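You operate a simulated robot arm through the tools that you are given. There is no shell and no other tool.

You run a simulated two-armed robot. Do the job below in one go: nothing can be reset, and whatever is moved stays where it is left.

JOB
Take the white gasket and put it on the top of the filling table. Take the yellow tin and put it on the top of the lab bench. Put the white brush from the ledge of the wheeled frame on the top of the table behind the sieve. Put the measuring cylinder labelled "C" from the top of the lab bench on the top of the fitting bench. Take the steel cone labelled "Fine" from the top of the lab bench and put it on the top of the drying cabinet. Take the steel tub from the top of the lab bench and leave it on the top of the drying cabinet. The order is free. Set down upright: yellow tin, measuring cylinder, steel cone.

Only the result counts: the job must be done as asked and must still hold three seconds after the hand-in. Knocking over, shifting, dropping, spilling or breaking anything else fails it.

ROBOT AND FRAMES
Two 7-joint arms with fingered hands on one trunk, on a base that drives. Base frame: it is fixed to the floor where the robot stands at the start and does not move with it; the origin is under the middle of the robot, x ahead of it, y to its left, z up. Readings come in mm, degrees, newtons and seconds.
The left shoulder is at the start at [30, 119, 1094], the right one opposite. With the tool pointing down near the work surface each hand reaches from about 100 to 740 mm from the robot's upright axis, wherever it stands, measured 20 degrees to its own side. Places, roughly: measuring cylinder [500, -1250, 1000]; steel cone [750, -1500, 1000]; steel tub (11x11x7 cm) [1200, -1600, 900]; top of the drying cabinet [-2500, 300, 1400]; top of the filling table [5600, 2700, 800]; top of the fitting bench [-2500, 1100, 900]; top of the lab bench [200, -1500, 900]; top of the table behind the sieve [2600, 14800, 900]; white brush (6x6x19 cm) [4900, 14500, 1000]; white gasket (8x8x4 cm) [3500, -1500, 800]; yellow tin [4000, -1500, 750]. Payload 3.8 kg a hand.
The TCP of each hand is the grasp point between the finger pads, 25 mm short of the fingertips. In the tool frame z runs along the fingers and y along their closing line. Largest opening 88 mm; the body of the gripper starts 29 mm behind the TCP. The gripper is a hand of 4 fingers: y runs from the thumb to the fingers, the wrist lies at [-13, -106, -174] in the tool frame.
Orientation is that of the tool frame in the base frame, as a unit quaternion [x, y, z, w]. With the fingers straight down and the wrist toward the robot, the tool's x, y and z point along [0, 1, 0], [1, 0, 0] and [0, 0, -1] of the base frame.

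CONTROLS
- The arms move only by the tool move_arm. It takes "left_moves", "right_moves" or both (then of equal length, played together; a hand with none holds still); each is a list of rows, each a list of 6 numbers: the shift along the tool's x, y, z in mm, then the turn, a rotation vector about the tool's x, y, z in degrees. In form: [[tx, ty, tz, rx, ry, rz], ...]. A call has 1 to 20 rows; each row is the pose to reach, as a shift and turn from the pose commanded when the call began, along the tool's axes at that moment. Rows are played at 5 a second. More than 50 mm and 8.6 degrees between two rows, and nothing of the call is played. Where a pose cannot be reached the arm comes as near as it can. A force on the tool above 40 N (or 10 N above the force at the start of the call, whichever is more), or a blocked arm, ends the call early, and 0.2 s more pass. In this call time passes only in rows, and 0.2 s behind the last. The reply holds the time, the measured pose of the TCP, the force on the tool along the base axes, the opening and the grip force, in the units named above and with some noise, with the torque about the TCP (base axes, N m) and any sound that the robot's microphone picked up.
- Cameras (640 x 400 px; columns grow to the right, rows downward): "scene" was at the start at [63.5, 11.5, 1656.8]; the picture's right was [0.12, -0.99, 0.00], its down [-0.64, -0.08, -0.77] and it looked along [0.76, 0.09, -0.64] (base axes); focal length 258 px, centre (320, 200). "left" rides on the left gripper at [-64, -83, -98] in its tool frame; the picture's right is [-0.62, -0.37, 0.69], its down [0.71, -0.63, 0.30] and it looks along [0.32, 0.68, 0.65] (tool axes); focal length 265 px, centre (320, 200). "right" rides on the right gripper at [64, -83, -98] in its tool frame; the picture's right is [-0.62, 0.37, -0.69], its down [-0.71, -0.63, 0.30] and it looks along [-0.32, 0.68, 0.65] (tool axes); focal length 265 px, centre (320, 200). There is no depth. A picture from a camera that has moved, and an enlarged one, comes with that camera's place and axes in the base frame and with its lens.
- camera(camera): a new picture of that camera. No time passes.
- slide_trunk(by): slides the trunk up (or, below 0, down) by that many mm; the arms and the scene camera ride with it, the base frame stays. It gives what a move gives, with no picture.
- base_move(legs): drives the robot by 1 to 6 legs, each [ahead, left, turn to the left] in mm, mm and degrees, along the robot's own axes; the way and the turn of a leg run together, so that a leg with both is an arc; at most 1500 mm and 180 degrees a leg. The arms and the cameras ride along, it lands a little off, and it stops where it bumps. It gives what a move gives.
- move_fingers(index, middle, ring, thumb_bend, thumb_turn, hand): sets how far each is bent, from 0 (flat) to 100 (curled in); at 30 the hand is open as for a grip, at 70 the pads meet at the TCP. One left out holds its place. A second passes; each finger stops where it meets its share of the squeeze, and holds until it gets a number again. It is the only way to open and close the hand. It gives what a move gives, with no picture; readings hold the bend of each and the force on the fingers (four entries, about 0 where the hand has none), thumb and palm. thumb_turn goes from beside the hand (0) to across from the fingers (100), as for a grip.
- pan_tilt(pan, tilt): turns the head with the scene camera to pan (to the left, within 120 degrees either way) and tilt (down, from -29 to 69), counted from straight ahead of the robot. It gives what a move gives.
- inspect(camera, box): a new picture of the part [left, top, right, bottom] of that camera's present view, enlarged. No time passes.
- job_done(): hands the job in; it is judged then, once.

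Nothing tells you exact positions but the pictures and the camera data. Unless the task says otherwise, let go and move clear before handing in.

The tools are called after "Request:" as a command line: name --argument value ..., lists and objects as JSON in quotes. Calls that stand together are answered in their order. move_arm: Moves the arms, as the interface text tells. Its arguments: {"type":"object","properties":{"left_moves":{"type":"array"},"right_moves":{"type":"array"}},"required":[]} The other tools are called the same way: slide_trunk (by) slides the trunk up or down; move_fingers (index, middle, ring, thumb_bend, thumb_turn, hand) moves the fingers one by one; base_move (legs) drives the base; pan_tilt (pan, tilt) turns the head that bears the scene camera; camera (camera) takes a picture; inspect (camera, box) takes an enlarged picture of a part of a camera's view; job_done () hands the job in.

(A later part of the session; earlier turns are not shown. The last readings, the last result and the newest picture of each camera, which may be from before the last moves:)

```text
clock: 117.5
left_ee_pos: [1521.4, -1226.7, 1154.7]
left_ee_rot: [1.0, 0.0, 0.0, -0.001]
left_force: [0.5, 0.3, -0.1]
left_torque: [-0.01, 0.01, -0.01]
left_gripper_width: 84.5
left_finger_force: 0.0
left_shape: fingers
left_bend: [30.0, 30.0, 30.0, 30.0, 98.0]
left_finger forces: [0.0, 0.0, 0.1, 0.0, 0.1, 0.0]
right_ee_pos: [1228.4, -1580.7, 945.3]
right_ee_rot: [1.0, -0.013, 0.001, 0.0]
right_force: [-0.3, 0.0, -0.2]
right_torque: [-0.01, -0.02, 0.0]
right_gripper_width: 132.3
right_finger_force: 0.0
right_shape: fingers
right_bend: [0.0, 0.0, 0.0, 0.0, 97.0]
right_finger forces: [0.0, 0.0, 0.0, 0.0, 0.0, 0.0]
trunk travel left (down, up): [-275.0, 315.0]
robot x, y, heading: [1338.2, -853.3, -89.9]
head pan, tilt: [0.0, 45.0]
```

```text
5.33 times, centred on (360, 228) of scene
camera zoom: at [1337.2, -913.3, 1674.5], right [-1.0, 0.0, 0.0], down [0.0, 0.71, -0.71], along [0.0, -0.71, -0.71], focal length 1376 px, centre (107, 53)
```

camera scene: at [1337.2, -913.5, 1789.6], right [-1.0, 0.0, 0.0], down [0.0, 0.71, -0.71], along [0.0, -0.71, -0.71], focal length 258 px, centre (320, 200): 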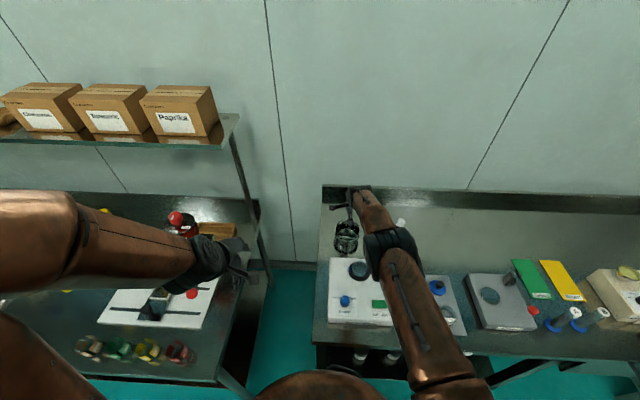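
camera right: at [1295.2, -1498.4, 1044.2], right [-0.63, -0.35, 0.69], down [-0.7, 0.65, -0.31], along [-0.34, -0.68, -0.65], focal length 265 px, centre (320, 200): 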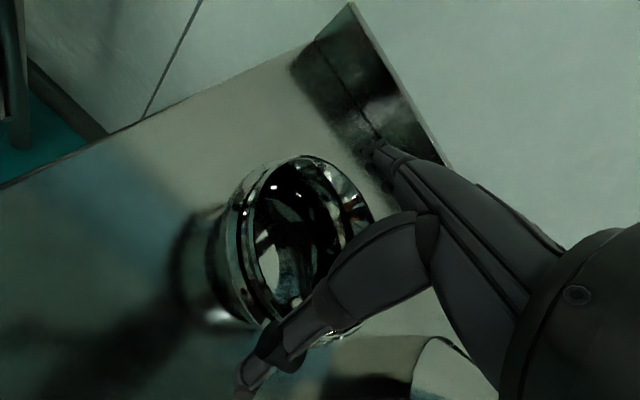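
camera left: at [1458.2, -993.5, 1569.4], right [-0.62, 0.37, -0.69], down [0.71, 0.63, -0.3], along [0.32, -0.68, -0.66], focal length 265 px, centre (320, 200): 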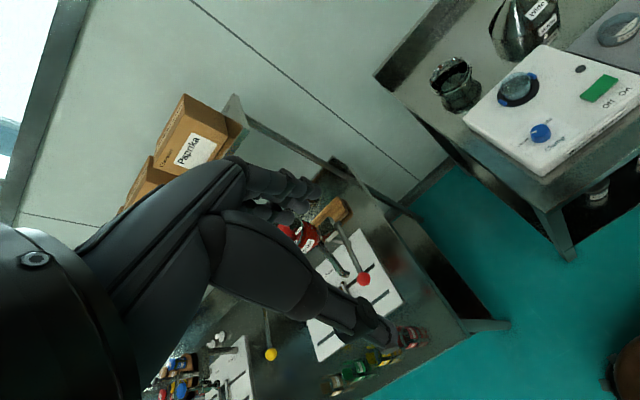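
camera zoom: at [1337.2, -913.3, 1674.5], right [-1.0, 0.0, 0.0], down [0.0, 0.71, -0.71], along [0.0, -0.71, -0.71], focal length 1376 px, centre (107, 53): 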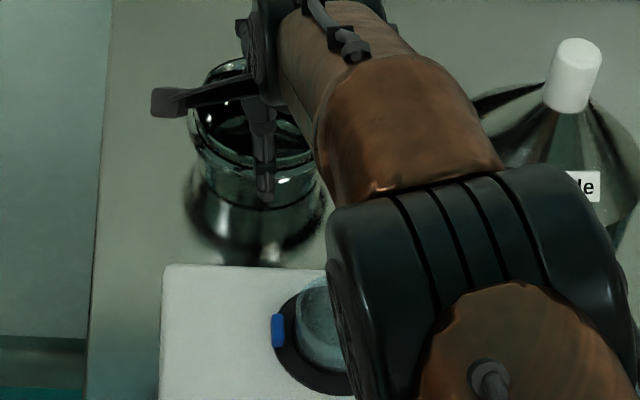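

Thumb and fingers straddle the tub without touching. I'll lower 20 mm more and close.

Request:
slide_trunk --by -20

Request:
move_fingers --hand "right" --index 40 --middle 40 --ring 40 --thumb_bend 40

Request:
camera --camera "right"

Request:
inspect --camera "scene" --box '[300, 190, 420, 265]'

```text
clock: 118.2
left_ee_pos: [1521.9, -1225.7, 1135.0]
left_ee_rot: [1.0, 0.0, 0.0, -0.002]
left_force: [-0.6, -0.4, -0.6]
left_torque: [0.01, -0.01, 0.04]
left_gripper_width: 84.4
left_finger_force: 0.0
left_shape: fingers
left_bend: [30.0, 30.0, 30.0, 30.0, 98.0]
left_finger forces: [0.0, 0.1, 0.0, 0.1, 0.1, 0.0]
right_ee_pos: [1227.7, -1581.1, 926.1]
right_ee_rot: [1.0, -0.013, 0.002, 0.001]
right_force: [-0.2, 2.3, 3.4]
right_torque: [0.15, -0.01, -0.02]
right_gripper_width: 132.6
right_finger_force: 2.1
right_shape: fingers
right_bend: [0.0, 0.0, 0.0, 0.0, 98.0]
right_finger forces: [0.1, 0.0, 0.0, 0.0, 4.2, 0.0]
trunk travel left (down, up): [-255.0, 335.0]
robot x, y, heading: [1335.2, -849.5, -90.2]
head pan, tilt: [0.0, 45.0]
```

```text
clock: 119.2
left_ee_pos: [1522.8, -1225.9, 1135.0]
left_ee_rot: [1.0, 0.0, -0.001, -0.001]
left_force: [0.2, -0.7, -0.9]
left_torque: [0.0, -0.01, 0.02]
left_gripper_width: 84.4
left_finger_force: 0.0
left_shape: fingers
left_bend: [30.0, 30.0, 30.0, 30.0, 98.0]
left_finger forces: [0.1, 0.0, 0.0, 0.0, 0.0, 0.1]
right_ee_pos: [1228.8, -1582.7, 929.0]
right_ee_rot: [1.0, -0.012, 0.002, 0.002]
right_force: [-0.3, -3.9, 18.6]
right_torque: [-0.23, 0.02, 0.18]
right_gripper_width: 122.7
right_finger_force: 35.3
right_shape: fingers
right_bend: [8.0, 27.0, 14.0, 22.0, 94.0]
right_finger forces: [10.3, 15.6, 13.2, 0.0, 32.6, 0.0]
trunk travel left (down, up): [-255.0, 335.0]
robot x, y, heading: [1334.1, -849.9, -89.9]
head pan, tilt: [0.0, 45.0]
```

```text
taken
camera right: at [1295.6, -1498.0, 1026.7], right [-0.63, -0.35, 0.69], down [-0.7, 0.64, -0.31], along [-0.34, -0.68, -0.65], focal length 265 px, centre (320, 200)
```

right: 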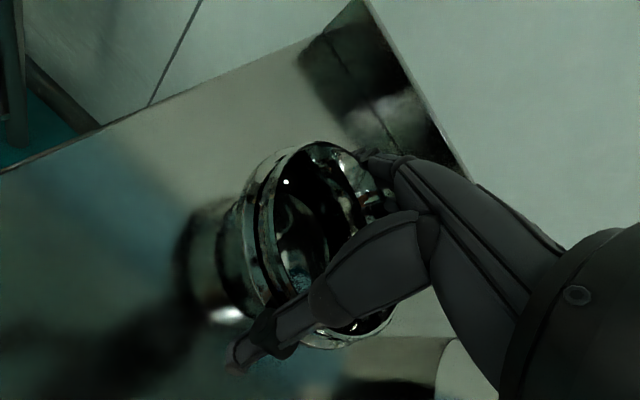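

```text
5.33 times, centred on (360, 228) of scene
camera zoom: at [1337.6, -911.3, 1654.7], right [-1.0, 0.0, 0.0], down [0.0, 0.71, -0.71], along [0.0, -0.71, -0.71], focal length 1376 px, centre (107, 53)
```

zoom: 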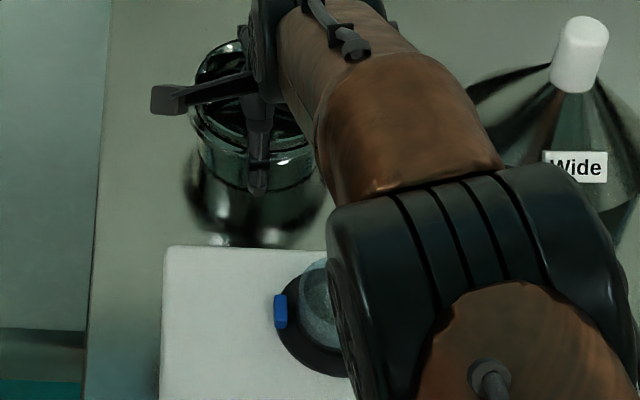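

The fingers squeeze the tub with about 35 N. I'll test a small lift of 10 mm to see whether it holds.

Request:
slide_trunk --by 10

Request:
camera --camera "right"

Request:
inspect --camera "scene" --box '[300, 190, 420, 265]'

```text
clock: 119.8
left_ee_pos: [1523.4, -1227.1, 1144.1]
left_ee_rot: [1.0, 0.0, -0.001, -0.002]
left_force: [0.0, 0.7, -0.3]
left_torque: [0.0, 0.02, -0.03]
left_gripper_width: 84.5
left_finger_force: 0.0
left_shape: fingers
left_bend: [30.0, 30.0, 30.0, 30.0, 98.0]
left_finger forces: [0.0, 0.0, 0.0, 0.2, 0.1, 0.0]
right_ee_pos: [1228.6, -1579.6, 933.8]
right_ee_rot: [1.0, -0.013, 0.001, -0.004]
right_force: [0.9, 0.1, -0.3]
right_torque: [-0.02, -0.02, 0.0]
right_gripper_width: 120.9
right_finger_force: 29.8
right_shape: fingers
right_bend: [9.0, 27.0, 15.0, 24.0, 94.0]
right_finger forces: [6.5, 13.1, 10.8, 0.1, 28.8, 0.0]
trunk travel left (down, up): [-265.0, 325.0]
robot x, y, heading: [1338.4, -856.3, -90.0]
head pan, tilt: [0.0, 45.0]
```

```text
taken
camera right: at [1294.7, -1497.3, 1031.4], right [-0.63, -0.36, 0.69], down [-0.7, 0.65, -0.3], along [-0.34, -0.67, -0.66], focal length 265 px, centre (320, 200)
```

right: 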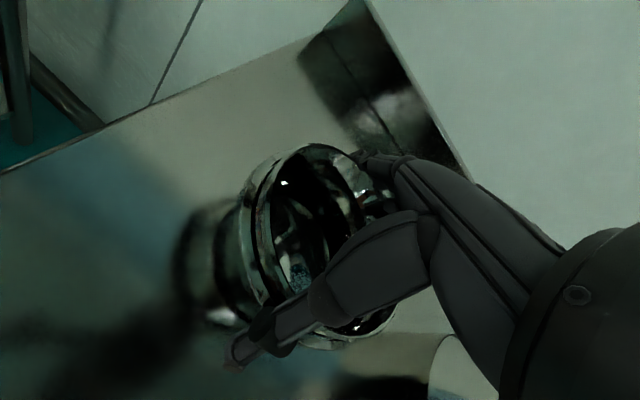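

```text
5.33 times, centred on (360, 228) of scene
camera zoom: at [1337.2, -913.5, 1664.4], right [-1.0, 0.0, 0.0], down [0.0, 0.71, -0.71], along [0.0, -0.71, -0.71], focal length 1376 px, centre (107, 53)
```

zoom: 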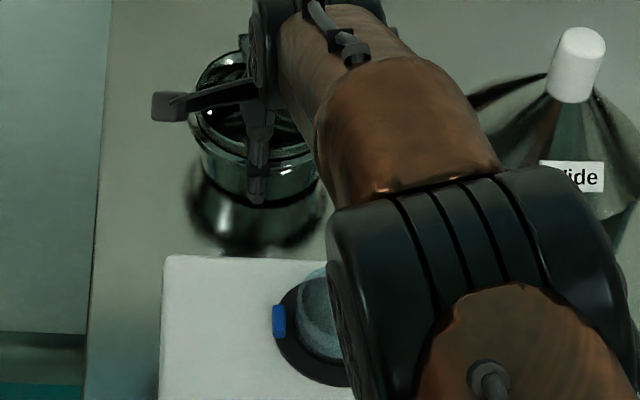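

The force is now neutral. I'll lift 10 mm more and look at the load.

Request:
slide_trunk --by 10

Request:
camera --camera "right"

Request:
inspect --camera "scene" --box '[300, 190, 420, 265]'

```text
clock: 120.3
left_ee_pos: [1522.6, -1227.7, 1154.2]
left_ee_rot: [1.0, 0.0, 0.0, -0.001]
left_force: [0.2, 0.3, -0.4]
left_torque: [-0.04, 0.0, -0.01]
left_gripper_width: 84.5
left_finger_force: 0.1
left_shape: fingers
left_bend: [30.0, 30.0, 30.0, 30.0, 98.0]
left_finger forces: [0.1, 0.0, 0.0, 0.0, 0.0, 0.0]
right_ee_pos: [1229.2, -1582.2, 946.2]
right_ee_rot: [1.0, -0.012, 0.002, 0.0]
right_force: [-0.6, 0.0, -1.3]
right_torque: [0.05, 0.01, -0.04]
right_gripper_width: 121.0
right_finger_force: 29.0
right_shape: fingers
right_bend: [9.0, 27.0, 15.0, 24.0, 94.0]
right_finger forces: [6.4, 13.0, 10.8, 0.0, 28.8, 0.1]
trunk travel left (down, up): [-275.0, 315.0]
robot x, y, heading: [1337.2, -852.6, -90.2]
head pan, tilt: [0.0, 45.0]
```

```text
taken
camera right: at [1295.2, -1498.5, 1043.6], right [-0.63, -0.35, 0.69], down [-0.7, 0.65, -0.31], along [-0.34, -0.67, -0.66], focal length 265 px, centre (320, 200)
```

right: 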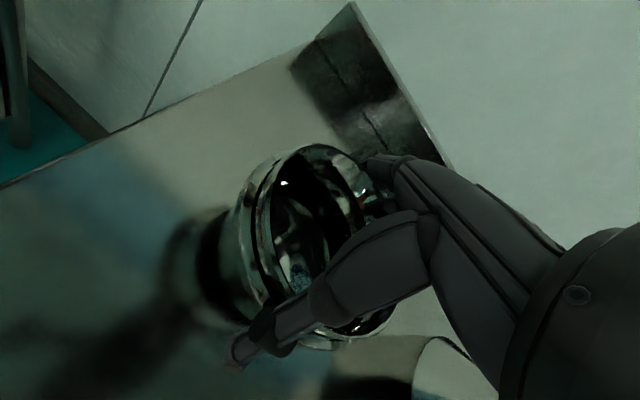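

```text
5.33 times, centred on (360, 228) of scene
camera zoom: at [1337.2, -913.8, 1674.5], right [-1.0, 0.0, 0.0], down [0.0, 0.71, -0.71], along [0.0, -0.71, -0.71], focal length 1376 px, centre (107, 53)
```

zoom: 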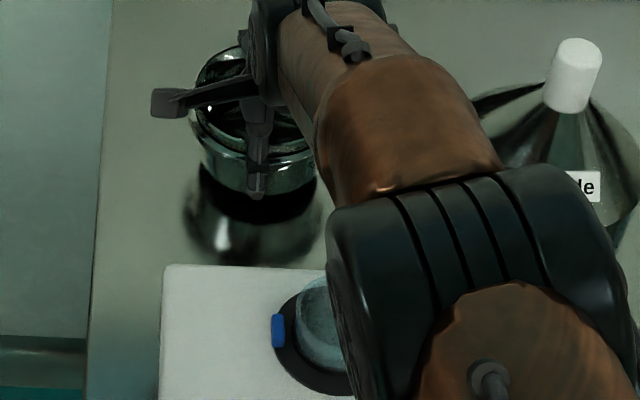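

The tub is lifted off the bench and very light. I'll keep raising.

Request:
slide_trunk --by 150

Request:
camera --camera "right"

Request:
slide_trunk --by 165

Request:
camera --camera "right"

Request:
camera --camera "scene"

```text
clock: 122.1
left_ee_pos: [1521.8, -1227.3, 1305.2]
left_ee_rot: [1.0, 0.0, 0.001, -0.002]
left_force: [-0.6, 0.6, -0.6]
left_torque: [0.0, 0.0, 0.0]
left_gripper_width: 84.5
left_finger_force: 0.2
left_shape: fingers
left_bend: [30.0, 30.0, 30.0, 30.0, 98.0]
left_finger forces: [0.0, 0.1, 0.1, 0.0, 0.1, 0.0]
right_ee_pos: [1229.1, -1581.1, 1095.9]
right_ee_rot: [1.0, -0.012, 0.002, 0.0]
right_force: [0.2, 0.5, -1.9]
right_torque: [0.04, 0.04, 0.01]
right_gripper_width: 120.6
right_finger_force: 29.5
right_shape: fingers
right_bend: [9.0, 27.0, 15.0, 24.0, 94.0]
right_finger forces: [6.4, 13.0, 10.7, 0.0, 28.6, 0.0]
trunk travel left (down, up): [-425.0, 165.0]
robot x, y, heading: [1341.8, -854.1, -90.1]
head pan, tilt: [0.0, 45.0]
```

```text
taken
camera right: at [1295.2, -1498.7, 1193.6], right [-0.63, -0.35, 0.69], down [-0.7, 0.65, -0.31], along [-0.34, -0.68, -0.66], focal length 265 px, centre (320, 200)
```

right: 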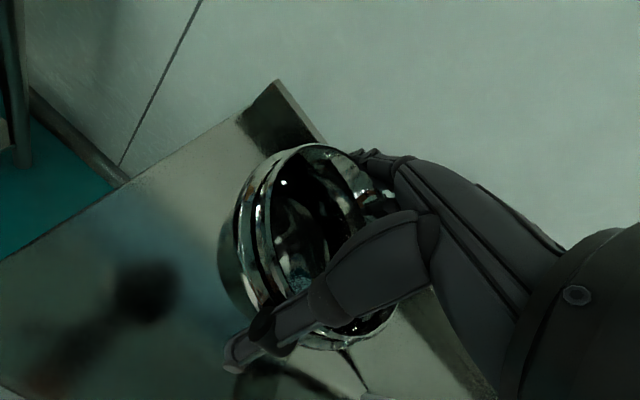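

```text
clock: 124.0
left_ee_pos: [1522.0, -1227.6, 1468.4]
left_ee_rot: [1.0, 0.0, -0.001, -0.002]
left_force: [-0.2, 0.1, -0.3]
left_torque: [0.04, 0.01, 0.01]
left_gripper_width: 84.4
left_finger_force: 0.0
left_shape: fingers
left_bend: [30.0, 30.0, 30.0, 30.0, 98.0]
left_finger forces: [0.0, 0.0, 0.0, 0.1, 0.0, 0.1]
right_ee_pos: [1229.8, -1581.4, 1259.7]
right_ee_rot: [1.0, -0.012, 0.002, 0.0]
right_force: [0.1, -0.3, -1.5]
right_torque: [-0.01, -0.01, -0.02]
right_gripper_width: 120.6
right_finger_force: 29.1
right_shape: fingers
right_bend: [9.0, 27.0, 15.0, 24.0, 94.0]
right_finger forces: [6.4, 13.1, 10.6, 0.1, 28.5, 0.0]
trunk travel left (down, up): [-590.0, 0.0]
robot x, y, heading: [1340.8, -850.9, -90.0]
head pan, tilt: [0.0, 45.0]
```

```text
taken
camera right: at [1295.2, -1498.8, 1358.6], right [-0.63, -0.35, 0.69], down [-0.7, 0.65, -0.31], along [-0.34, -0.68, -0.66], focal length 265 px, centre (320, 200)
```

right: 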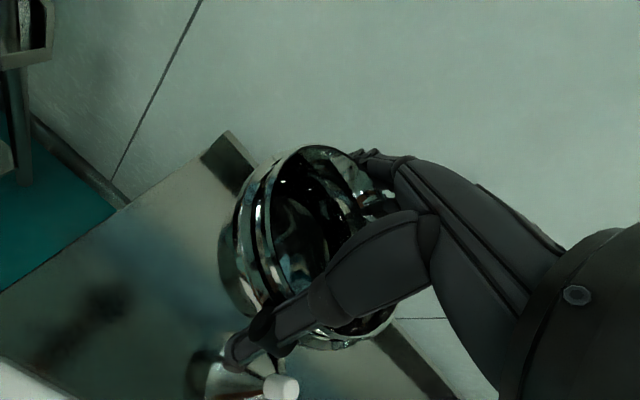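

```text
taken
camera scene: at [1337.2, -914.0, 1989.3], right [-1.0, 0.0, 0.0], down [0.0, 0.71, -0.71], along [0.0, -0.71, -0.71], focal length 258 px, centre (320, 200)
```

scene: 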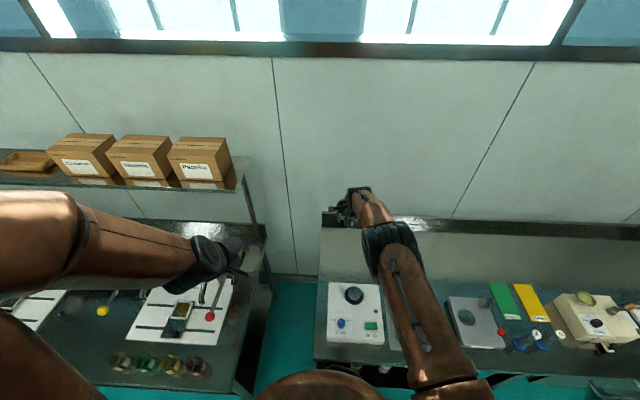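

The tub is held firmly. I'll retract the arms a little, back away, turn, and drive to the drying cabinet.

Request:
move_arm --left_moves '[[0, 0, 45, 0, 0, 0], [0, 0, 90, 0, 0, 0], [0, 0, 135, 0, 0, 0], [0, 0, 180, 0, 0, 0], [0, 0, 180, 0, 0, 0]]' --right_moves '[[0, -38, 0, 0, 0, 0], [0, -76, 0, 0, 0, 0], [0, -114, 0, 0, 0, 0], [0, -152, 0, 0, 0, 0], [0, -185, 0, 0, 0, 0]]'

Request:
base_move --legs '[[-450, 0, 0], [0, 0, -90]]'

Request:
base_move --legs '[[1370, -350, 0], [1370, -350, 0]]'

Request:
pan_tilt --pan 0 --tilt 35

Request:
camera --camera "scene"

Request:
camera --camera "right"

```text
clock: 125.2
left_ee_pos: [1524.0, -1224.7, 1289.9]
left_ee_rot: [1.0, 0.0, 0.0, -0.001]
left_force: [-0.2, 0.6, 0.4]
left_torque: [-0.02, 0.0, -0.01]
left_gripper_width: 84.6
left_finger_force: 0.1
left_shape: fingers
left_bend: [30.0, 30.0, 30.0, 30.0, 98.0]
left_finger forces: [0.0, 0.0, 0.1, 0.0, 0.0, 0.0]
left hand out of reach, approached as far as the arm can: row 1, 2
right_ee_pos: [1232.7, -1395.2, 1259.4]
right_ee_rot: [1.0, -0.011, 0.001, 0.0]
right_force: [0.2, 0.4, -2.0]
right_torque: [0.01, -0.02, 0.0]
right_gripper_width: 120.4
right_finger_force: 27.0
right_shape: fingers
right_bend: [10.0, 27.0, 15.0, 24.0, 94.0]
right_finger forces: [5.6, 12.1, 10.2, 0.1, 26.5, 0.1]
trunk travel left (down, up): [-590.0, 0.0]
robot x, y, heading: [1337.0, -853.3, -90.2]
head pan, tilt: [0.0, 45.0]
```

```text
clock: 131.7
left_ee_pos: [970.2, -592.3, 1289.7]
left_ee_rot: [0.713, -0.701, 0.001, 0.0]
left_force: [-0.8, -1.1, 1.2]
left_torque: [0.0, -0.02, 0.02]
left_gripper_width: 84.5
left_finger_force: 0.2
left_shape: fingers
left_bend: [30.0, 30.0, 30.0, 30.0, 98.0]
left_finger forces: [0.0, 0.1, 0.0, 0.0, 0.0, 0.0]
right_ee_pos: [794.5, -304.5, 1261.3]
right_ee_rot: [-0.704, 0.71, -0.001, -0.001]
right_force: [-0.2, -0.2, -1.9]
right_torque: [-0.03, 0.03, -0.01]
right_gripper_width: 119.7
right_finger_force: 25.8
right_shape: fingers
right_bend: [10.0, 27.0, 16.0, 25.0, 94.0]
right_finger forces: [5.2, 11.5, 9.8, 0.1, 25.2, 0.0]
trunk travel left (down, up): [-590.0, 0.0]
robot x, y, heading: [1339.9, -397.6, -179.4]
head pan, tilt: [0.0, 45.0]
```

```text
clock: 145.2
left_ee_pos: [-1744.4, 105.9, 1289.5]
left_ee_rot: [-0.706, 0.708, -0.001, 0.001]
left_force: [0.2, 0.2, -0.4]
left_torque: [-0.03, 0.01, -0.02]
left_gripper_width: 84.7
left_finger_force: 0.1
left_shape: fingers
left_bend: [30.0, 30.0, 30.0, 30.0, 98.0]
left_finger forces: [0.0, 0.0, 0.0, 0.0, 0.0, 0.1]
right_ee_pos: [-1914.3, 396.2, 1259.1]
right_ee_rot: [-0.697, 0.717, -0.001, -0.002]
right_force: [-0.5, -0.7, -1.5]
right_torque: [0.02, -0.04, 0.01]
right_gripper_width: 119.2
right_finger_force: 25.9
right_shape: fingers
right_bend: [10.0, 27.0, 16.0, 25.0, 94.0]
right_finger forces: [5.1, 11.5, 9.9, 0.0, 24.9, 0.1]
trunk travel left (down, up): [-590.0, 0.0]
robot x, y, heading: [-1372.3, 288.9, 179.5]
head pan, tilt: [0.0, 45.0]
```

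```text
clock: 145.9
left_ee_pos: [-1745.5, 104.0, 1290.3]
left_ee_rot: [-0.707, 0.708, -0.001, 0.002]
left_force: [-0.6, -0.7, 0.8]
left_torque: [-0.03, 0.0, 0.0]
left_gripper_width: 84.5
left_finger_force: 0.1
left_shape: fingers
left_bend: [30.0, 30.0, 30.0, 30.0, 98.0]
left_finger forces: [0.1, 0.1, 0.0, 0.0, 0.0, 0.0]
right_ee_pos: [-1915.1, 396.0, 1259.1]
right_ee_rot: [-0.697, 0.717, -0.002, -0.001]
right_force: [-0.9, 0.4, -0.7]
right_torque: [-0.04, 0.01, -0.03]
right_gripper_width: 119.3
right_finger_force: 25.5
right_shape: fingers
right_bend: [10.0, 27.0, 16.0, 25.0, 94.0]
right_finger forces: [5.1, 11.5, 10.0, 0.0, 24.9, 0.0]
trunk travel left (down, up): [-590.0, 0.0]
robot x, y, heading: [-1370.8, 292.0, 179.7]
head pan, tilt: [0.0, 35.0]
```

```text
taken
camera scene: at [-1441.5, 290.3, 2004.2], right [0.0, 1.0, 0.0], down [0.57, 0.0, -0.82], along [-0.82, 0.0, -0.57], focal length 258 px, centre (320, 200)
```

scene: 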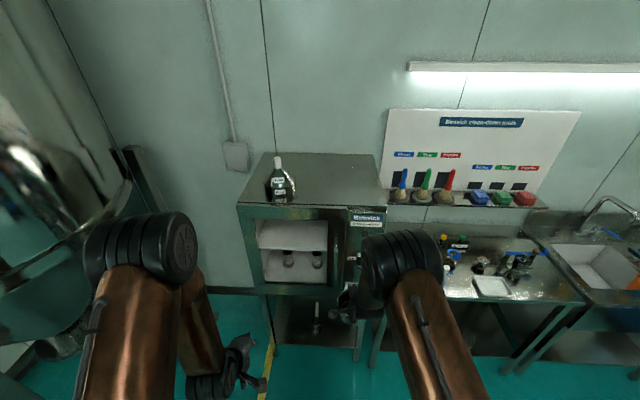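

```text
taken
camera right: at [-1832.3, 330.9, 1357.5], right [-0.35, 0.63, 0.69], down [0.65, 0.7, -0.31], along [-0.67, 0.34, -0.66], focal length 265 px, centre (320, 200)
```

right: 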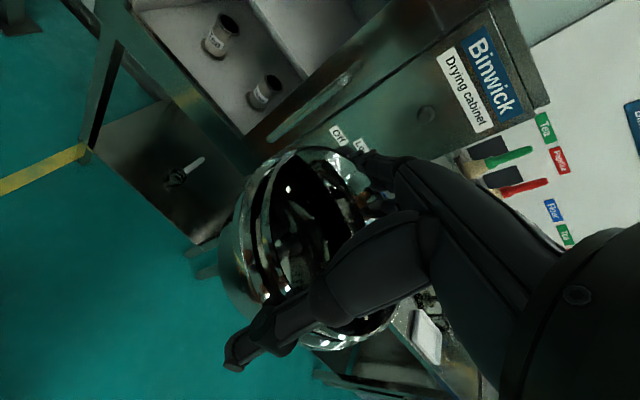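

The tub is still secure. I'll raise the right arm above cabinet height, then drive up.

Request:
move_arm --right_moves '[[0, 0, -46, 0, 0, 0], [0, 0, -92, 0, 0, 0], [0, 0, -138, 0, 0, 0], [0, 0, -184, 0, 0, 0], [0, 0, -230, 0, 0, 0]]'

Request:
base_move --legs '[[405, 0, 0.4]]'

Request:
move_arm --right_moves '[[0, 40, 0, 0, 0, 0], [0, 80, 0, 0, 0, 0], [0, 100, 0, 0, 0, 0]]'

Request:
camera --camera "right"

Request:
camera --camera "scene"

```text
clock: 147.1
left_ee_pos: [-1742.8, 105.4, 1290.1]
left_ee_rot: [-0.706, 0.708, 0.0, 0.001]
left_force: [0.1, 0.0, 0.1]
left_torque: [-0.02, 0.04, 0.0]
left_gripper_width: 84.6
left_finger_force: 0.0
left_shape: fingers
left_bend: [30.0, 30.0, 30.0, 30.0, 98.0]
left_finger forces: [0.0, 0.0, 0.0, 0.0, 0.0, 0.0]
right_ee_pos: [-1911.3, 397.8, 1488.7]
right_ee_rot: [-0.697, 0.717, 0.0, -0.001]
right_force: [-0.1, 0.9, -1.3]
right_torque: [0.02, 0.03, 0.0]
right_gripper_width: 118.8
right_finger_force: 24.4
right_shape: fingers
right_bend: [10.0, 27.0, 16.0, 26.0, 94.0]
right_finger forces: [4.7, 10.8, 9.6, 0.1, 23.9, 0.0]
trunk travel left (down, up): [-590.0, 0.0]
robot x, y, heading: [-1372.6, 291.3, 179.8]
head pan, tilt: [0.0, 35.0]
```

```text
clock: 149.7
left_ee_pos: [-2147.2, 108.5, 1290.2]
left_ee_rot: [-0.705, 0.71, 0.0, 0.001]
left_force: [0.2, 0.3, -1.2]
left_torque: [0.0, -0.03, 0.01]
left_gripper_width: 84.1
left_finger_force: 0.0
left_shape: fingers
left_bend: [30.0, 30.0, 30.0, 30.0, 98.0]
left_finger forces: [0.1, 0.1, 0.0, 0.1, 0.0, 0.0]
right_ee_pos: [-2315.2, 400.7, 1488.1]
right_ee_rot: [-0.696, 0.718, -0.001, -0.001]
right_force: [0.1, 0.6, -0.7]
right_torque: [-0.02, 0.0, 0.02]
right_gripper_width: 118.6
right_finger_force: 24.5
right_shape: fingers
right_bend: [10.0, 27.0, 16.0, 26.0, 94.0]
right_finger forces: [4.6, 10.7, 9.6, 0.0, 23.9, 0.0]
trunk travel left (down, up): [-590.0, 0.0]
robot x, y, heading: [-1771.2, 292.6, 179.6]
head pan, tilt: [0.0, 35.0]
```

```text
clock: 150.4
left_ee_pos: [-2149.5, 108.9, 1289.7]
left_ee_rot: [-0.705, 0.709, -0.001, 0.001]
left_force: [-0.6, 0.7, -0.4]
left_torque: [0.0, 0.0, -0.04]
left_gripper_width: 84.6
left_finger_force: 0.1
left_shape: fingers
left_bend: [30.0, 30.0, 30.0, 30.0, 98.0]
left_finger forces: [0.1, 0.0, 0.0, 0.0, 0.0, 0.0]
right_ee_pos: [-2417.9, 405.0, 1488.1]
right_ee_rot: [-0.696, 0.718, -0.002, -0.001]
right_force: [0.0, 0.0, -1.2]
right_torque: [-0.06, -0.01, 0.0]
right_gripper_width: 118.3
right_finger_force: 24.2
right_shape: fingers
right_bend: [10.0, 27.0, 16.0, 26.0, 94.0]
right_finger forces: [4.4, 10.7, 9.6, 0.0, 23.5, 0.0]
trunk travel left (down, up): [-590.0, 0.0]
robot x, y, heading: [-1774.5, 288.4, 179.6]
head pan, tilt: [0.0, 35.0]
```

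```text
taken
camera right: at [-2336.1, 338.4, 1586.3], right [-0.35, 0.63, 0.69], down [0.65, 0.69, -0.31], along [-0.67, 0.34, -0.66], focal length 265 px, centre (320, 200)
```

right: 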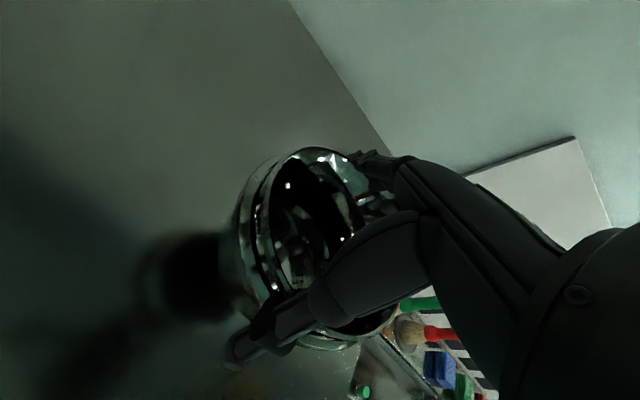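

```text
taken
camera scene: at [-1845.7, 292.9, 2004.2], right [0.01, 1.0, 0.0], down [0.57, 0.0, -0.82], along [-0.82, 0.01, -0.57], focal length 258 px, centre (320, 200)
```

scene: 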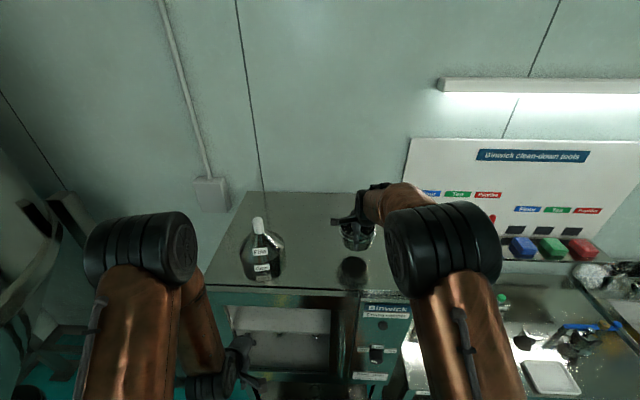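

The tub is above the cabinet top. I'll lower it: first 40 mm, then in small steps to contact.

Request:
move_arm --right_moves '[[0, 0, 20, 0, 0, 0], [0, 0, 40, 0, 0, 0]]'

Request:
move_arm --right_moves '[[0, 0, 2, 0, 0, 0], [0, 0, 4, 0, 0, 0], [0, 0, 6, 0, 0, 0]]'

Request:
camera --camera "right"

```text
clock: 151.1
left_ee_pos: [-2149.5, 109.5, 1290.3]
left_ee_rot: [-0.705, 0.71, -0.001, 0.001]
left_force: [-0.2, -0.2, -0.5]
left_torque: [-0.01, -0.01, 0.0]
left_gripper_width: 84.2
left_finger_force: 0.0
left_shape: fingers
left_bend: [30.0, 30.0, 30.0, 30.0, 98.0]
left_finger forces: [0.1, 0.1, 0.0, 0.2, 0.0, 0.0]
right_ee_pos: [-2418.3, 404.5, 1448.0]
right_ee_rot: [-0.696, 0.718, -0.001, -0.001]
right_force: [-1.0, 0.2, -2.2]
right_torque: [0.03, 0.02, 0.0]
right_gripper_width: 118.3
right_finger_force: 23.9
right_shape: fingers
right_bend: [10.0, 27.0, 16.0, 27.0, 94.0]
right_finger forces: [4.3, 10.6, 9.5, 0.0, 23.3, 0.0]
trunk travel left (down, up): [-590.0, 0.0]
robot x, y, heading: [-1777.1, 291.0, 179.5]
head pan, tilt: [0.0, 35.0]
```

```text
clock: 151.8
left_ee_pos: [-2148.0, 109.3, 1291.1]
left_ee_rot: [-0.704, 0.71, -0.001, 0.001]
left_force: [0.5, -0.5, 0.7]
left_torque: [0.03, 0.02, -0.03]
left_gripper_width: 84.3
left_finger_force: 0.0
left_shape: fingers
left_bend: [30.0, 30.0, 30.0, 30.0, 98.0]
left_finger forces: [0.0, 0.0, 0.0, 0.0, 0.1, 0.0]
right_ee_pos: [-2416.1, 405.0, 1441.5]
right_ee_rot: [-0.696, 0.718, -0.001, 0.0]
right_force: [0.1, -0.3, -1.2]
right_torque: [0.0, -0.04, -0.03]
right_gripper_width: 118.2
right_finger_force: 23.5
right_shape: fingers
right_bend: [10.0, 27.0, 16.0, 27.0, 94.0]
right_finger forces: [4.3, 10.6, 9.5, 0.1, 23.2, 0.0]
trunk travel left (down, up): [-590.0, 0.0]
robot x, y, heading: [-1775.3, 290.4, 179.6]
head pan, tilt: [0.0, 35.0]
```

```text
taken
camera right: at [-2334.8, 338.7, 1539.7], right [-0.35, 0.63, 0.69], down [0.65, 0.69, -0.31], along [-0.67, 0.34, -0.66], focal length 265 px, centre (320, 200)
```

right: 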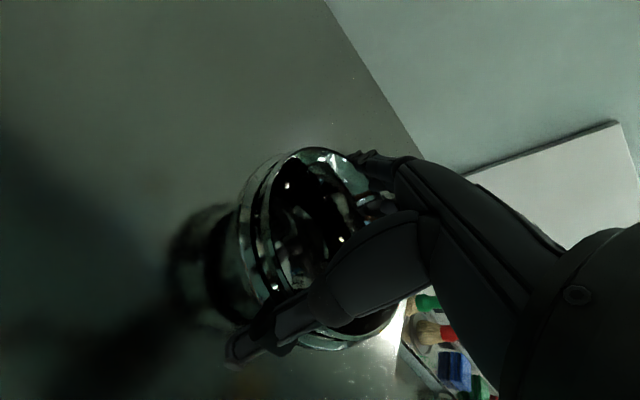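

Request:
move_arm --right_moves '[[0, 0, 2, 0, 0, 0], [0, 0, 4, 0, 0, 0]]'

Request:
move_arm --right_moves '[[0, 0, 2, 0, 0, 0], [0, 0, 4, 0, 0, 0]]'

```text
clock: 152.4
left_ee_pos: [-2149.0, 109.1, 1290.5]
left_ee_rot: [-0.705, 0.71, -0.001, 0.0]
left_force: [0.2, 0.3, 0.4]
left_torque: [0.0, 0.02, -0.01]
left_gripper_width: 84.6
left_finger_force: 0.0
left_shape: fingers
left_bend: [30.0, 30.0, 30.0, 30.0, 98.0]
left_finger forces: [0.1, 0.1, 0.1, 0.1, 0.0, 0.0]
right_ee_pos: [-2416.9, 404.2, 1437.7]
right_ee_rot: [-0.696, 0.718, -0.002, -0.001]
right_force: [-0.1, -0.4, -1.7]
right_torque: [-0.05, -0.01, 0.04]
right_gripper_width: 118.4
right_finger_force: 23.2
right_shape: fingers
right_bend: [10.0, 27.0, 16.0, 27.0, 94.0]
right_finger forces: [4.3, 10.6, 9.5, 0.1, 23.2, 0.1]
trunk travel left (down, up): [-590.0, 0.0]
robot x, y, heading: [-1774.1, 288.8, 179.5]
head pan, tilt: [0.0, 35.0]
```

```text
clock: 153.1
left_ee_pos: [-2148.0, 108.6, 1290.4]
left_ee_rot: [-0.705, 0.71, -0.001, 0.001]
left_force: [0.0, 0.6, -0.4]
left_torque: [0.0, -0.01, 0.02]
left_gripper_width: 84.4
left_finger_force: 0.1
left_shape: fingers
left_bend: [30.0, 30.0, 30.0, 30.0, 98.0]
left_finger forces: [0.0, 0.0, 0.1, 0.0, 0.0, 0.0]
right_ee_pos: [-2417.0, 405.5, 1432.9]
right_ee_rot: [-0.696, 0.718, 0.0, -0.001]
right_force: [0.0, 0.6, 0.2]
right_torque: [-0.03, 0.04, -0.03]
right_gripper_width: 118.4
right_finger_force: 23.9
right_shape: fingers
right_bend: [10.0, 27.0, 16.0, 27.0, 94.0]
right_finger forces: [5.0, 10.6, 9.4, 0.0, 23.4, 0.0]
trunk travel left (down, up): [-590.0, 0.0]
robot x, y, heading: [-1773.0, 295.1, 179.5]
head pan, tilt: [0.0, 35.0]
```

Contact begins. One more millimetre, then open the fingers flat.

Request:
move_arm --right_moves '[[0, 0, 1.5, 0, 0, 0]]'

Request:
move_fingers --hand "right" --index 0 --middle 0 --ring 0 --thumb_bend 0

Request:
camera --camera "right"

```text
clock: 153.4
left_ee_pos: [-2148.2, 108.7, 1291.0]
left_ee_rot: [-0.705, 0.709, -0.001, 0.001]
left_force: [-1.3, -0.6, -0.3]
left_torque: [0.03, -0.04, 0.01]
left_gripper_width: 84.5
left_finger_force: 0.1
left_shape: fingers
left_bend: [30.0, 30.0, 30.0, 30.0, 98.0]
left_finger forces: [0.0, 0.0, 0.0, 0.0, 0.1, 0.0]
right_ee_pos: [-2416.7, 405.6, 1433.5]
right_ee_rot: [-0.696, 0.718, -0.001, -0.002]
right_force: [0.1, 0.8, 0.9]
right_torque: [-0.03, 0.08, -0.01]
right_gripper_width: 118.5
right_finger_force: 24.5
right_shape: fingers
right_bend: [10.0, 27.0, 16.0, 27.0, 94.0]
right_finger forces: [5.8, 11.0, 9.5, 0.1, 23.4, 0.0]
trunk travel left (down, up): [-590.0, 0.0]
robot x, y, heading: [-1772.7, 292.3, 179.9]
head pan, tilt: [0.0, 35.0]
```

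```text
clock: 154.4
left_ee_pos: [-2148.4, 108.0, 1289.1]
left_ee_rot: [-0.705, 0.71, -0.001, 0.001]
left_force: [-0.4, -0.1, 0.4]
left_torque: [0.01, 0.0, -0.01]
left_gripper_width: 84.7
left_finger_force: 0.2
left_shape: fingers
left_bend: [30.0, 30.0, 30.0, 30.0, 98.0]
left_finger forces: [0.0, 0.0, 0.0, 0.0, 0.0, 0.0]
right_ee_pos: [-2416.8, 404.3, 1431.7]
right_ee_rot: [-0.696, 0.718, -0.001, -0.001]
right_force: [0.5, 0.2, -0.1]
right_torque: [0.01, -0.04, 0.03]
right_gripper_width: 132.5
right_finger_force: 0.1
right_shape: fingers
right_bend: [0.0, 0.0, 0.0, 0.0, 97.0]
right_finger forces: [0.0, 0.0, 0.1, 0.0, 0.1, 0.0]
trunk travel left (down, up): [-590.0, 0.0]
robot x, y, heading: [-1772.4, 290.4, 179.7]
head pan, tilt: [0.0, 35.0]
```

```text
taken
camera right: at [-2334.5, 339.0, 1530.7], right [-0.35, 0.63, 0.69], down [0.65, 0.69, -0.31], along [-0.67, 0.34, -0.66], focal length 265 px, centre (320, 200)
```

right: 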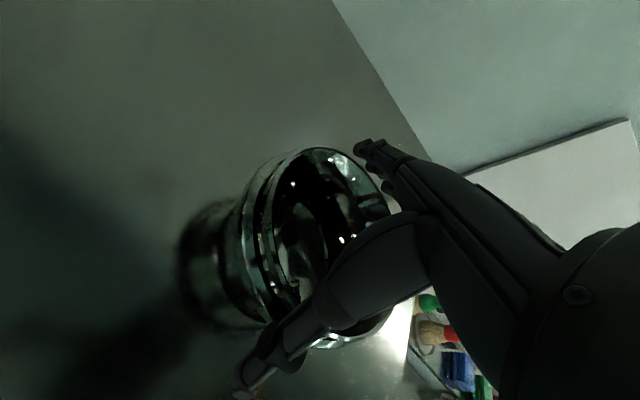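

The tub rests on the cabinet, hand open. I'll lift straight up and check.

Request:
move_arm --right_moves '[[0, 0, -15, 0, 0, 0], [0, 0, -35, 0, 0, 0], [0, 0, -70, 0, 0, 0], [0, 0, -100, 0, 0, 0]]'

Request:
camera --camera "right"

Request:
inspect --camera "scene" --box '[190, 180, 430, 330]'

```text
clock: 155.4
left_ee_pos: [-2148.1, 108.7, 1290.2]
left_ee_rot: [-0.705, 0.709, -0.001, 0.0]
left_force: [0.2, -0.4, -0.1]
left_torque: [0.0, 0.0, 0.01]
left_gripper_width: 84.6
left_finger_force: 0.1
left_shape: fingers
left_bend: [30.0, 30.0, 30.0, 30.0, 98.0]
left_finger forces: [0.0, 0.0, 0.0, 0.0, 0.1, 0.0]
right_ee_pos: [-2414.7, 404.5, 1532.9]
right_ee_rot: [-0.696, 0.718, -0.001, -0.001]
right_force: [0.1, 0.3, -0.6]
right_torque: [-0.02, -0.03, -0.01]
right_gripper_width: 132.8
right_finger_force: 0.1
right_shape: fingers
right_bend: [0.0, 0.0, 0.0, 0.0, 97.0]
right_finger forces: [0.0, 0.0, 0.1, 0.0, 0.0, 0.0]
trunk travel left (down, up): [-590.0, 0.0]
robot x, y, heading: [-1773.4, 292.1, 179.5]
head pan, tilt: [0.0, 35.0]
```

```text
taken
camera right: at [-2333.5, 338.7, 1630.9], right [-0.35, 0.63, 0.69], down [0.65, 0.69, -0.31], along [-0.67, 0.34, -0.66], focal length 265 px, centre (320, 200)
```

right: 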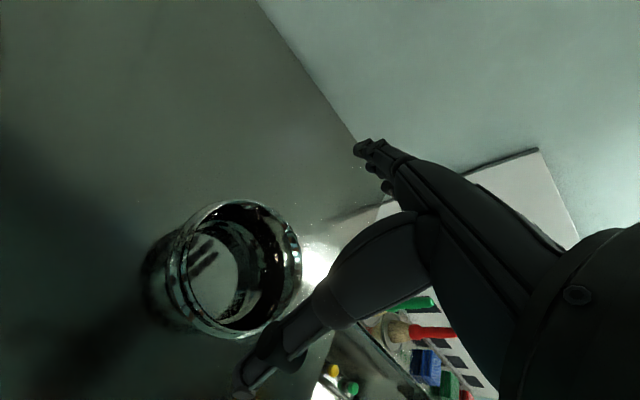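

```text
2.67 times, centred on (310, 255) of scene
camera zoom: at [-1843.6, 292.8, 2004.3], right [0.01, 1.0, 0.0], down [0.57, 0.0, -0.82], along [-0.82, 0.01, -0.57], focal length 688 px, centre (347, 53)
```

zoom: 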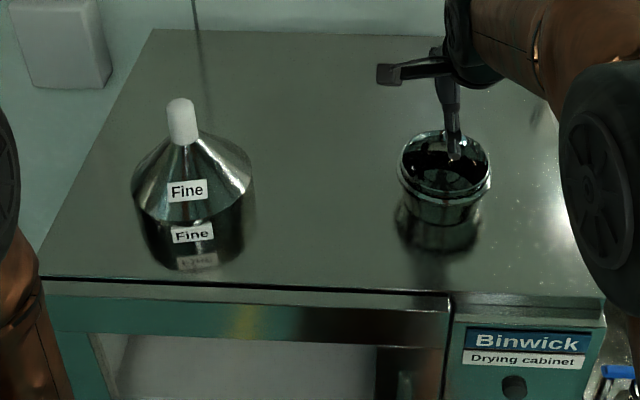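

Cone and tub are both on the cabinet. I'll pull back, tuck the arms, and travel east to the dispensary bench for the gasket and tin.

Request:
base_move --legs '[[-600, 0, 0]]'

Request:
move_arm --right_moves '[[0, -30, 35, 0, 0, 0], [0, -60, 70, 0, 0, 0], [0, -90, 105, 0, 0, 0], [0, -120, 140, 0, 0, 0], [0, -150, 175, 0, 0, 0], [0, -180, 210, 0, 0, 0], [0, -180, 250, 0, 0, 0]]'

Request:
move_fingers --hand "right" --index 30 --middle 30 --ring 30 --thumb_bend 30

Request:
base_move --legs '[[0, 0, -179.6], [1255, -165, 0], [1255, -165, 0], [1255, -165, 0]]'

Request:
pan_tilt --pan -45 --tilt 30

Request:
camera --camera "scene"

```text
clock: 158.8
left_ee_pos: [-1563.3, 103.9, 1289.2]
left_ee_rot: [-0.705, 0.709, -0.001, 0.001]
left_force: [-1.2, 0.5, 0.1]
left_torque: [0.01, 0.01, 0.01]
left_gripper_width: 84.5
left_finger_force: 0.0
left_shape: fingers
left_bend: [30.0, 30.0, 30.0, 30.0, 98.0]
left_finger forces: [0.0, 0.0, 0.0, 0.0, 0.1, 0.0]
right_ee_pos: [-1831.8, 399.9, 1531.7]
right_ee_rot: [-0.696, 0.718, -0.002, -0.001]
right_force: [-0.3, -0.5, 0.4]
right_torque: [-0.03, -0.01, 0.0]
right_gripper_width: 132.4
right_finger_force: 0.1
right_shape: fingers
right_bend: [0.0, 0.0, 0.0, 0.0, 97.0]
right_finger forces: [0.1, 0.0, 0.1, 0.0, 0.0, 0.0]
trunk travel left (down, up): [-590.0, 0.0]
robot x, y, heading: [-1187.2, 287.4, 179.7]
head pan, tilt: [0.0, 35.0]
```

```text
clock: 160.4
left_ee_pos: [-1564.4, 105.1, 1289.7]
left_ee_rot: [-0.704, 0.71, -0.001, 0.002]
left_force: [-1.0, 0.3, 0.8]
left_torque: [0.0, 0.0, -0.02]
left_gripper_width: 84.4
left_finger_force: 0.1
left_shape: fingers
left_bend: [30.0, 30.0, 30.0, 30.0, 98.0]
left_finger forces: [0.1, 0.0, 0.0, 0.0, 0.0, 0.0]
right_ee_pos: [-1652.9, 396.2, 1282.3]
right_ee_rot: [-0.696, 0.718, -0.002, -0.001]
right_force: [-0.1, 0.4, -0.4]
right_torque: [-0.02, -0.05, 0.0]
right_gripper_width: 132.5
right_finger_force: 0.1
right_shape: fingers
right_bend: [0.0, 0.0, 0.0, 0.0, 97.0]
right_finger forces: [0.0, 0.0, 0.0, 0.0, 0.0, 0.0]
trunk travel left (down, up): [-590.0, 0.0]
robot x, y, heading: [-1185.7, 283.6, 179.5]
head pan, tilt: [0.0, 35.0]
```

```text
clock: 161.4
left_ee_pos: [-1561.8, 105.0, 1289.6]
left_ee_rot: [-0.704, 0.71, -0.001, 0.0]
left_force: [-0.5, 0.1, -0.3]
left_torque: [0.02, 0.0, -0.01]
left_gripper_width: 84.7
left_finger_force: 0.0
left_shape: fingers
left_bend: [30.0, 30.0, 30.0, 30.0, 98.0]
left_finger forces: [0.1, 0.0, 0.0, 0.0, 0.0, 0.0]
right_ee_pos: [-1651.3, 396.0, 1282.0]
right_ee_rot: [-0.696, 0.718, -0.001, -0.002]
right_force: [-0.3, 0.2, -0.5]
right_torque: [0.0, -0.04, -0.02]
right_gripper_width: 85.0
right_finger_force: 0.1
right_shape: fingers
right_bend: [30.0, 30.0, 30.0, 30.0, 97.0]
right_finger forces: [0.0, 0.1, 0.0, 0.0, 0.1, 0.0]
trunk travel left (down, up): [-590.0, 0.0]
robot x, y, heading: [-1190.5, 287.4, 179.3]
head pan, tilt: [0.0, 35.0]
```

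```text
clock: 187.2
left_ee_pos: [2968.8, -26.5, 1290.7]
left_ee_rot: [0.698, 0.716, -0.001, -0.001]
left_force: [0.9, 0.3, -0.2]
left_torque: [-0.01, 0.02, 0.02]
left_gripper_width: 84.4
left_finger_force: 0.1
left_shape: fingers
left_bend: [30.0, 30.0, 30.0, 30.0, 98.0]
left_finger forces: [0.0, 0.0, 0.1, 0.0, 0.0, 0.0]
right_ee_pos: [3066.8, -315.1, 1282.2]
right_ee_rot: [0.707, 0.707, 0.001, -0.001]
right_force: [0.3, -0.3, -0.1]
right_torque: [-0.01, 0.01, 0.05]
right_gripper_width: 85.3
right_finger_force: 0.1
right_shape: fingers
right_bend: [30.0, 30.0, 30.0, 30.0, 97.0]
right_finger forces: [0.0, 0.1, 0.0, 0.0, 0.1, 0.0]
trunk travel left (down, up): [-590.0, 0.0]
robot x, y, heading: [2602.6, -220.3, 1.5]
head pan, tilt: [0.0, 35.0]
```

```text
clock: 188.3
left_ee_pos: [2969.4, -26.9, 1289.3]
left_ee_rot: [0.698, 0.716, -0.001, -0.001]
left_force: [0.1, 0.3, 0.6]
left_torque: [-0.04, 0.0, -0.02]
left_gripper_width: 84.6
left_finger_force: 0.1
left_shape: fingers
left_bend: [30.0, 30.0, 30.0, 30.0, 98.0]
left_finger forces: [0.0, 0.1, 0.0, 0.0, 0.1, 0.1]
right_ee_pos: [3066.6, -316.0, 1283.4]
right_ee_rot: [0.708, 0.707, 0.001, -0.001]
right_force: [0.0, 0.5, -0.4]
right_torque: [0.03, -0.01, -0.03]
right_gripper_width: 85.6
right_finger_force: 0.0
right_shape: fingers
right_bend: [30.0, 30.0, 30.0, 30.0, 97.0]
right_finger forces: [0.1, 0.1, 0.1, 0.1, 0.0, 0.0]
trunk travel left (down, up): [-590.0, 0.0]
robot x, y, heading: [2601.8, -219.9, 1.4]
head pan, tilt: [-45.0, 30.0]
```

```text
taken
camera scene: at [2646.0, -281.8, 2012.1], right [-0.69, -0.72, 0.0], down [-0.36, 0.34, -0.87], along [0.63, -0.6, -0.5], focal length 258 px, centre (320, 200)
```

scene: 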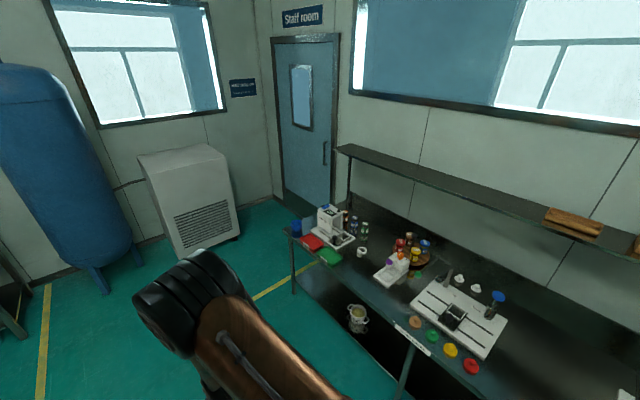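

The dispensary bench is on my right with many small items. I'll zoom in to find the white gasket and the yellow tin.

Request:
inspect --camera "scene" --box '[280, 190, 440, 290]'

Request:
inspect --camera "scene" --box '[380, 230, 540, 380]'

Request:
inspect --camera "scene" --box '[300, 280, 460, 400]'

```text
4.00 times, centred on (360, 240) of scene
camera zoom: at [2646.0, -281.8, 2012.1], right [-0.69, -0.72, 0.0], down [-0.36, 0.34, -0.87], along [0.63, -0.6, -0.5], focal length 1032 px, centre (160, 40)
```

zoom: 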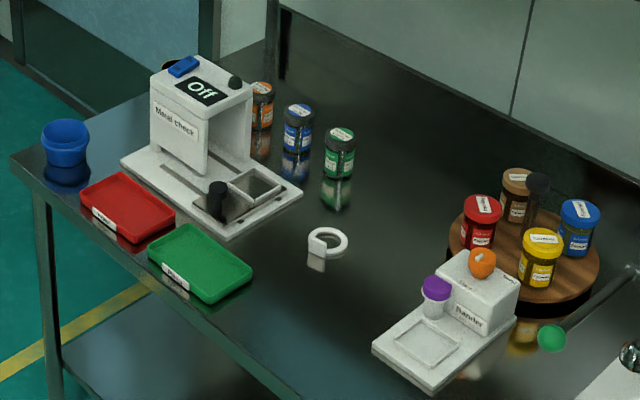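

```text
2.67 times, centred on (460, 305) of scene
camera zoom: at [2646.0, -281.8, 2012.1], right [-0.69, -0.72, 0.0], down [-0.36, 0.34, -0.87], along [0.63, -0.6, -0.5], focal length 688 px, centre (-53, -80)
```

zoom: 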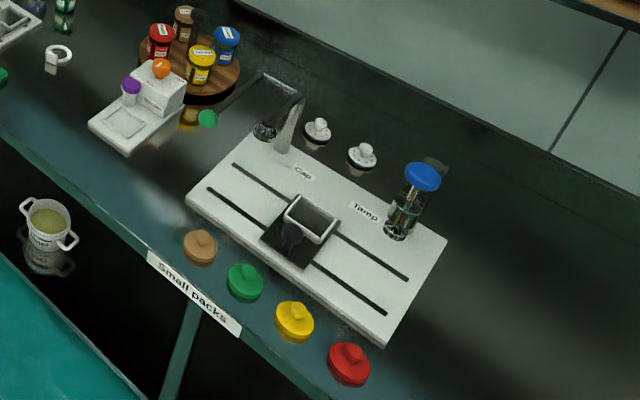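

```text
3.33 times, centred on (380, 340) of scene
camera zoom: at [2646.0, -281.8, 2012.1], right [-0.69, -0.72, 0.0], down [-0.36, 0.34, -0.87], along [0.63, -0.6, -0.5], focal length 860 px, centre (120, -267)
```

zoom: 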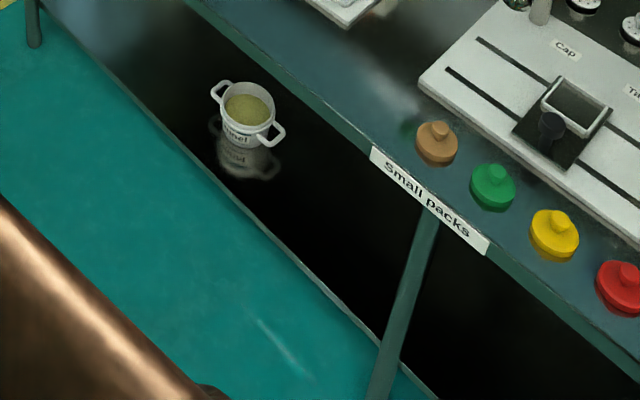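

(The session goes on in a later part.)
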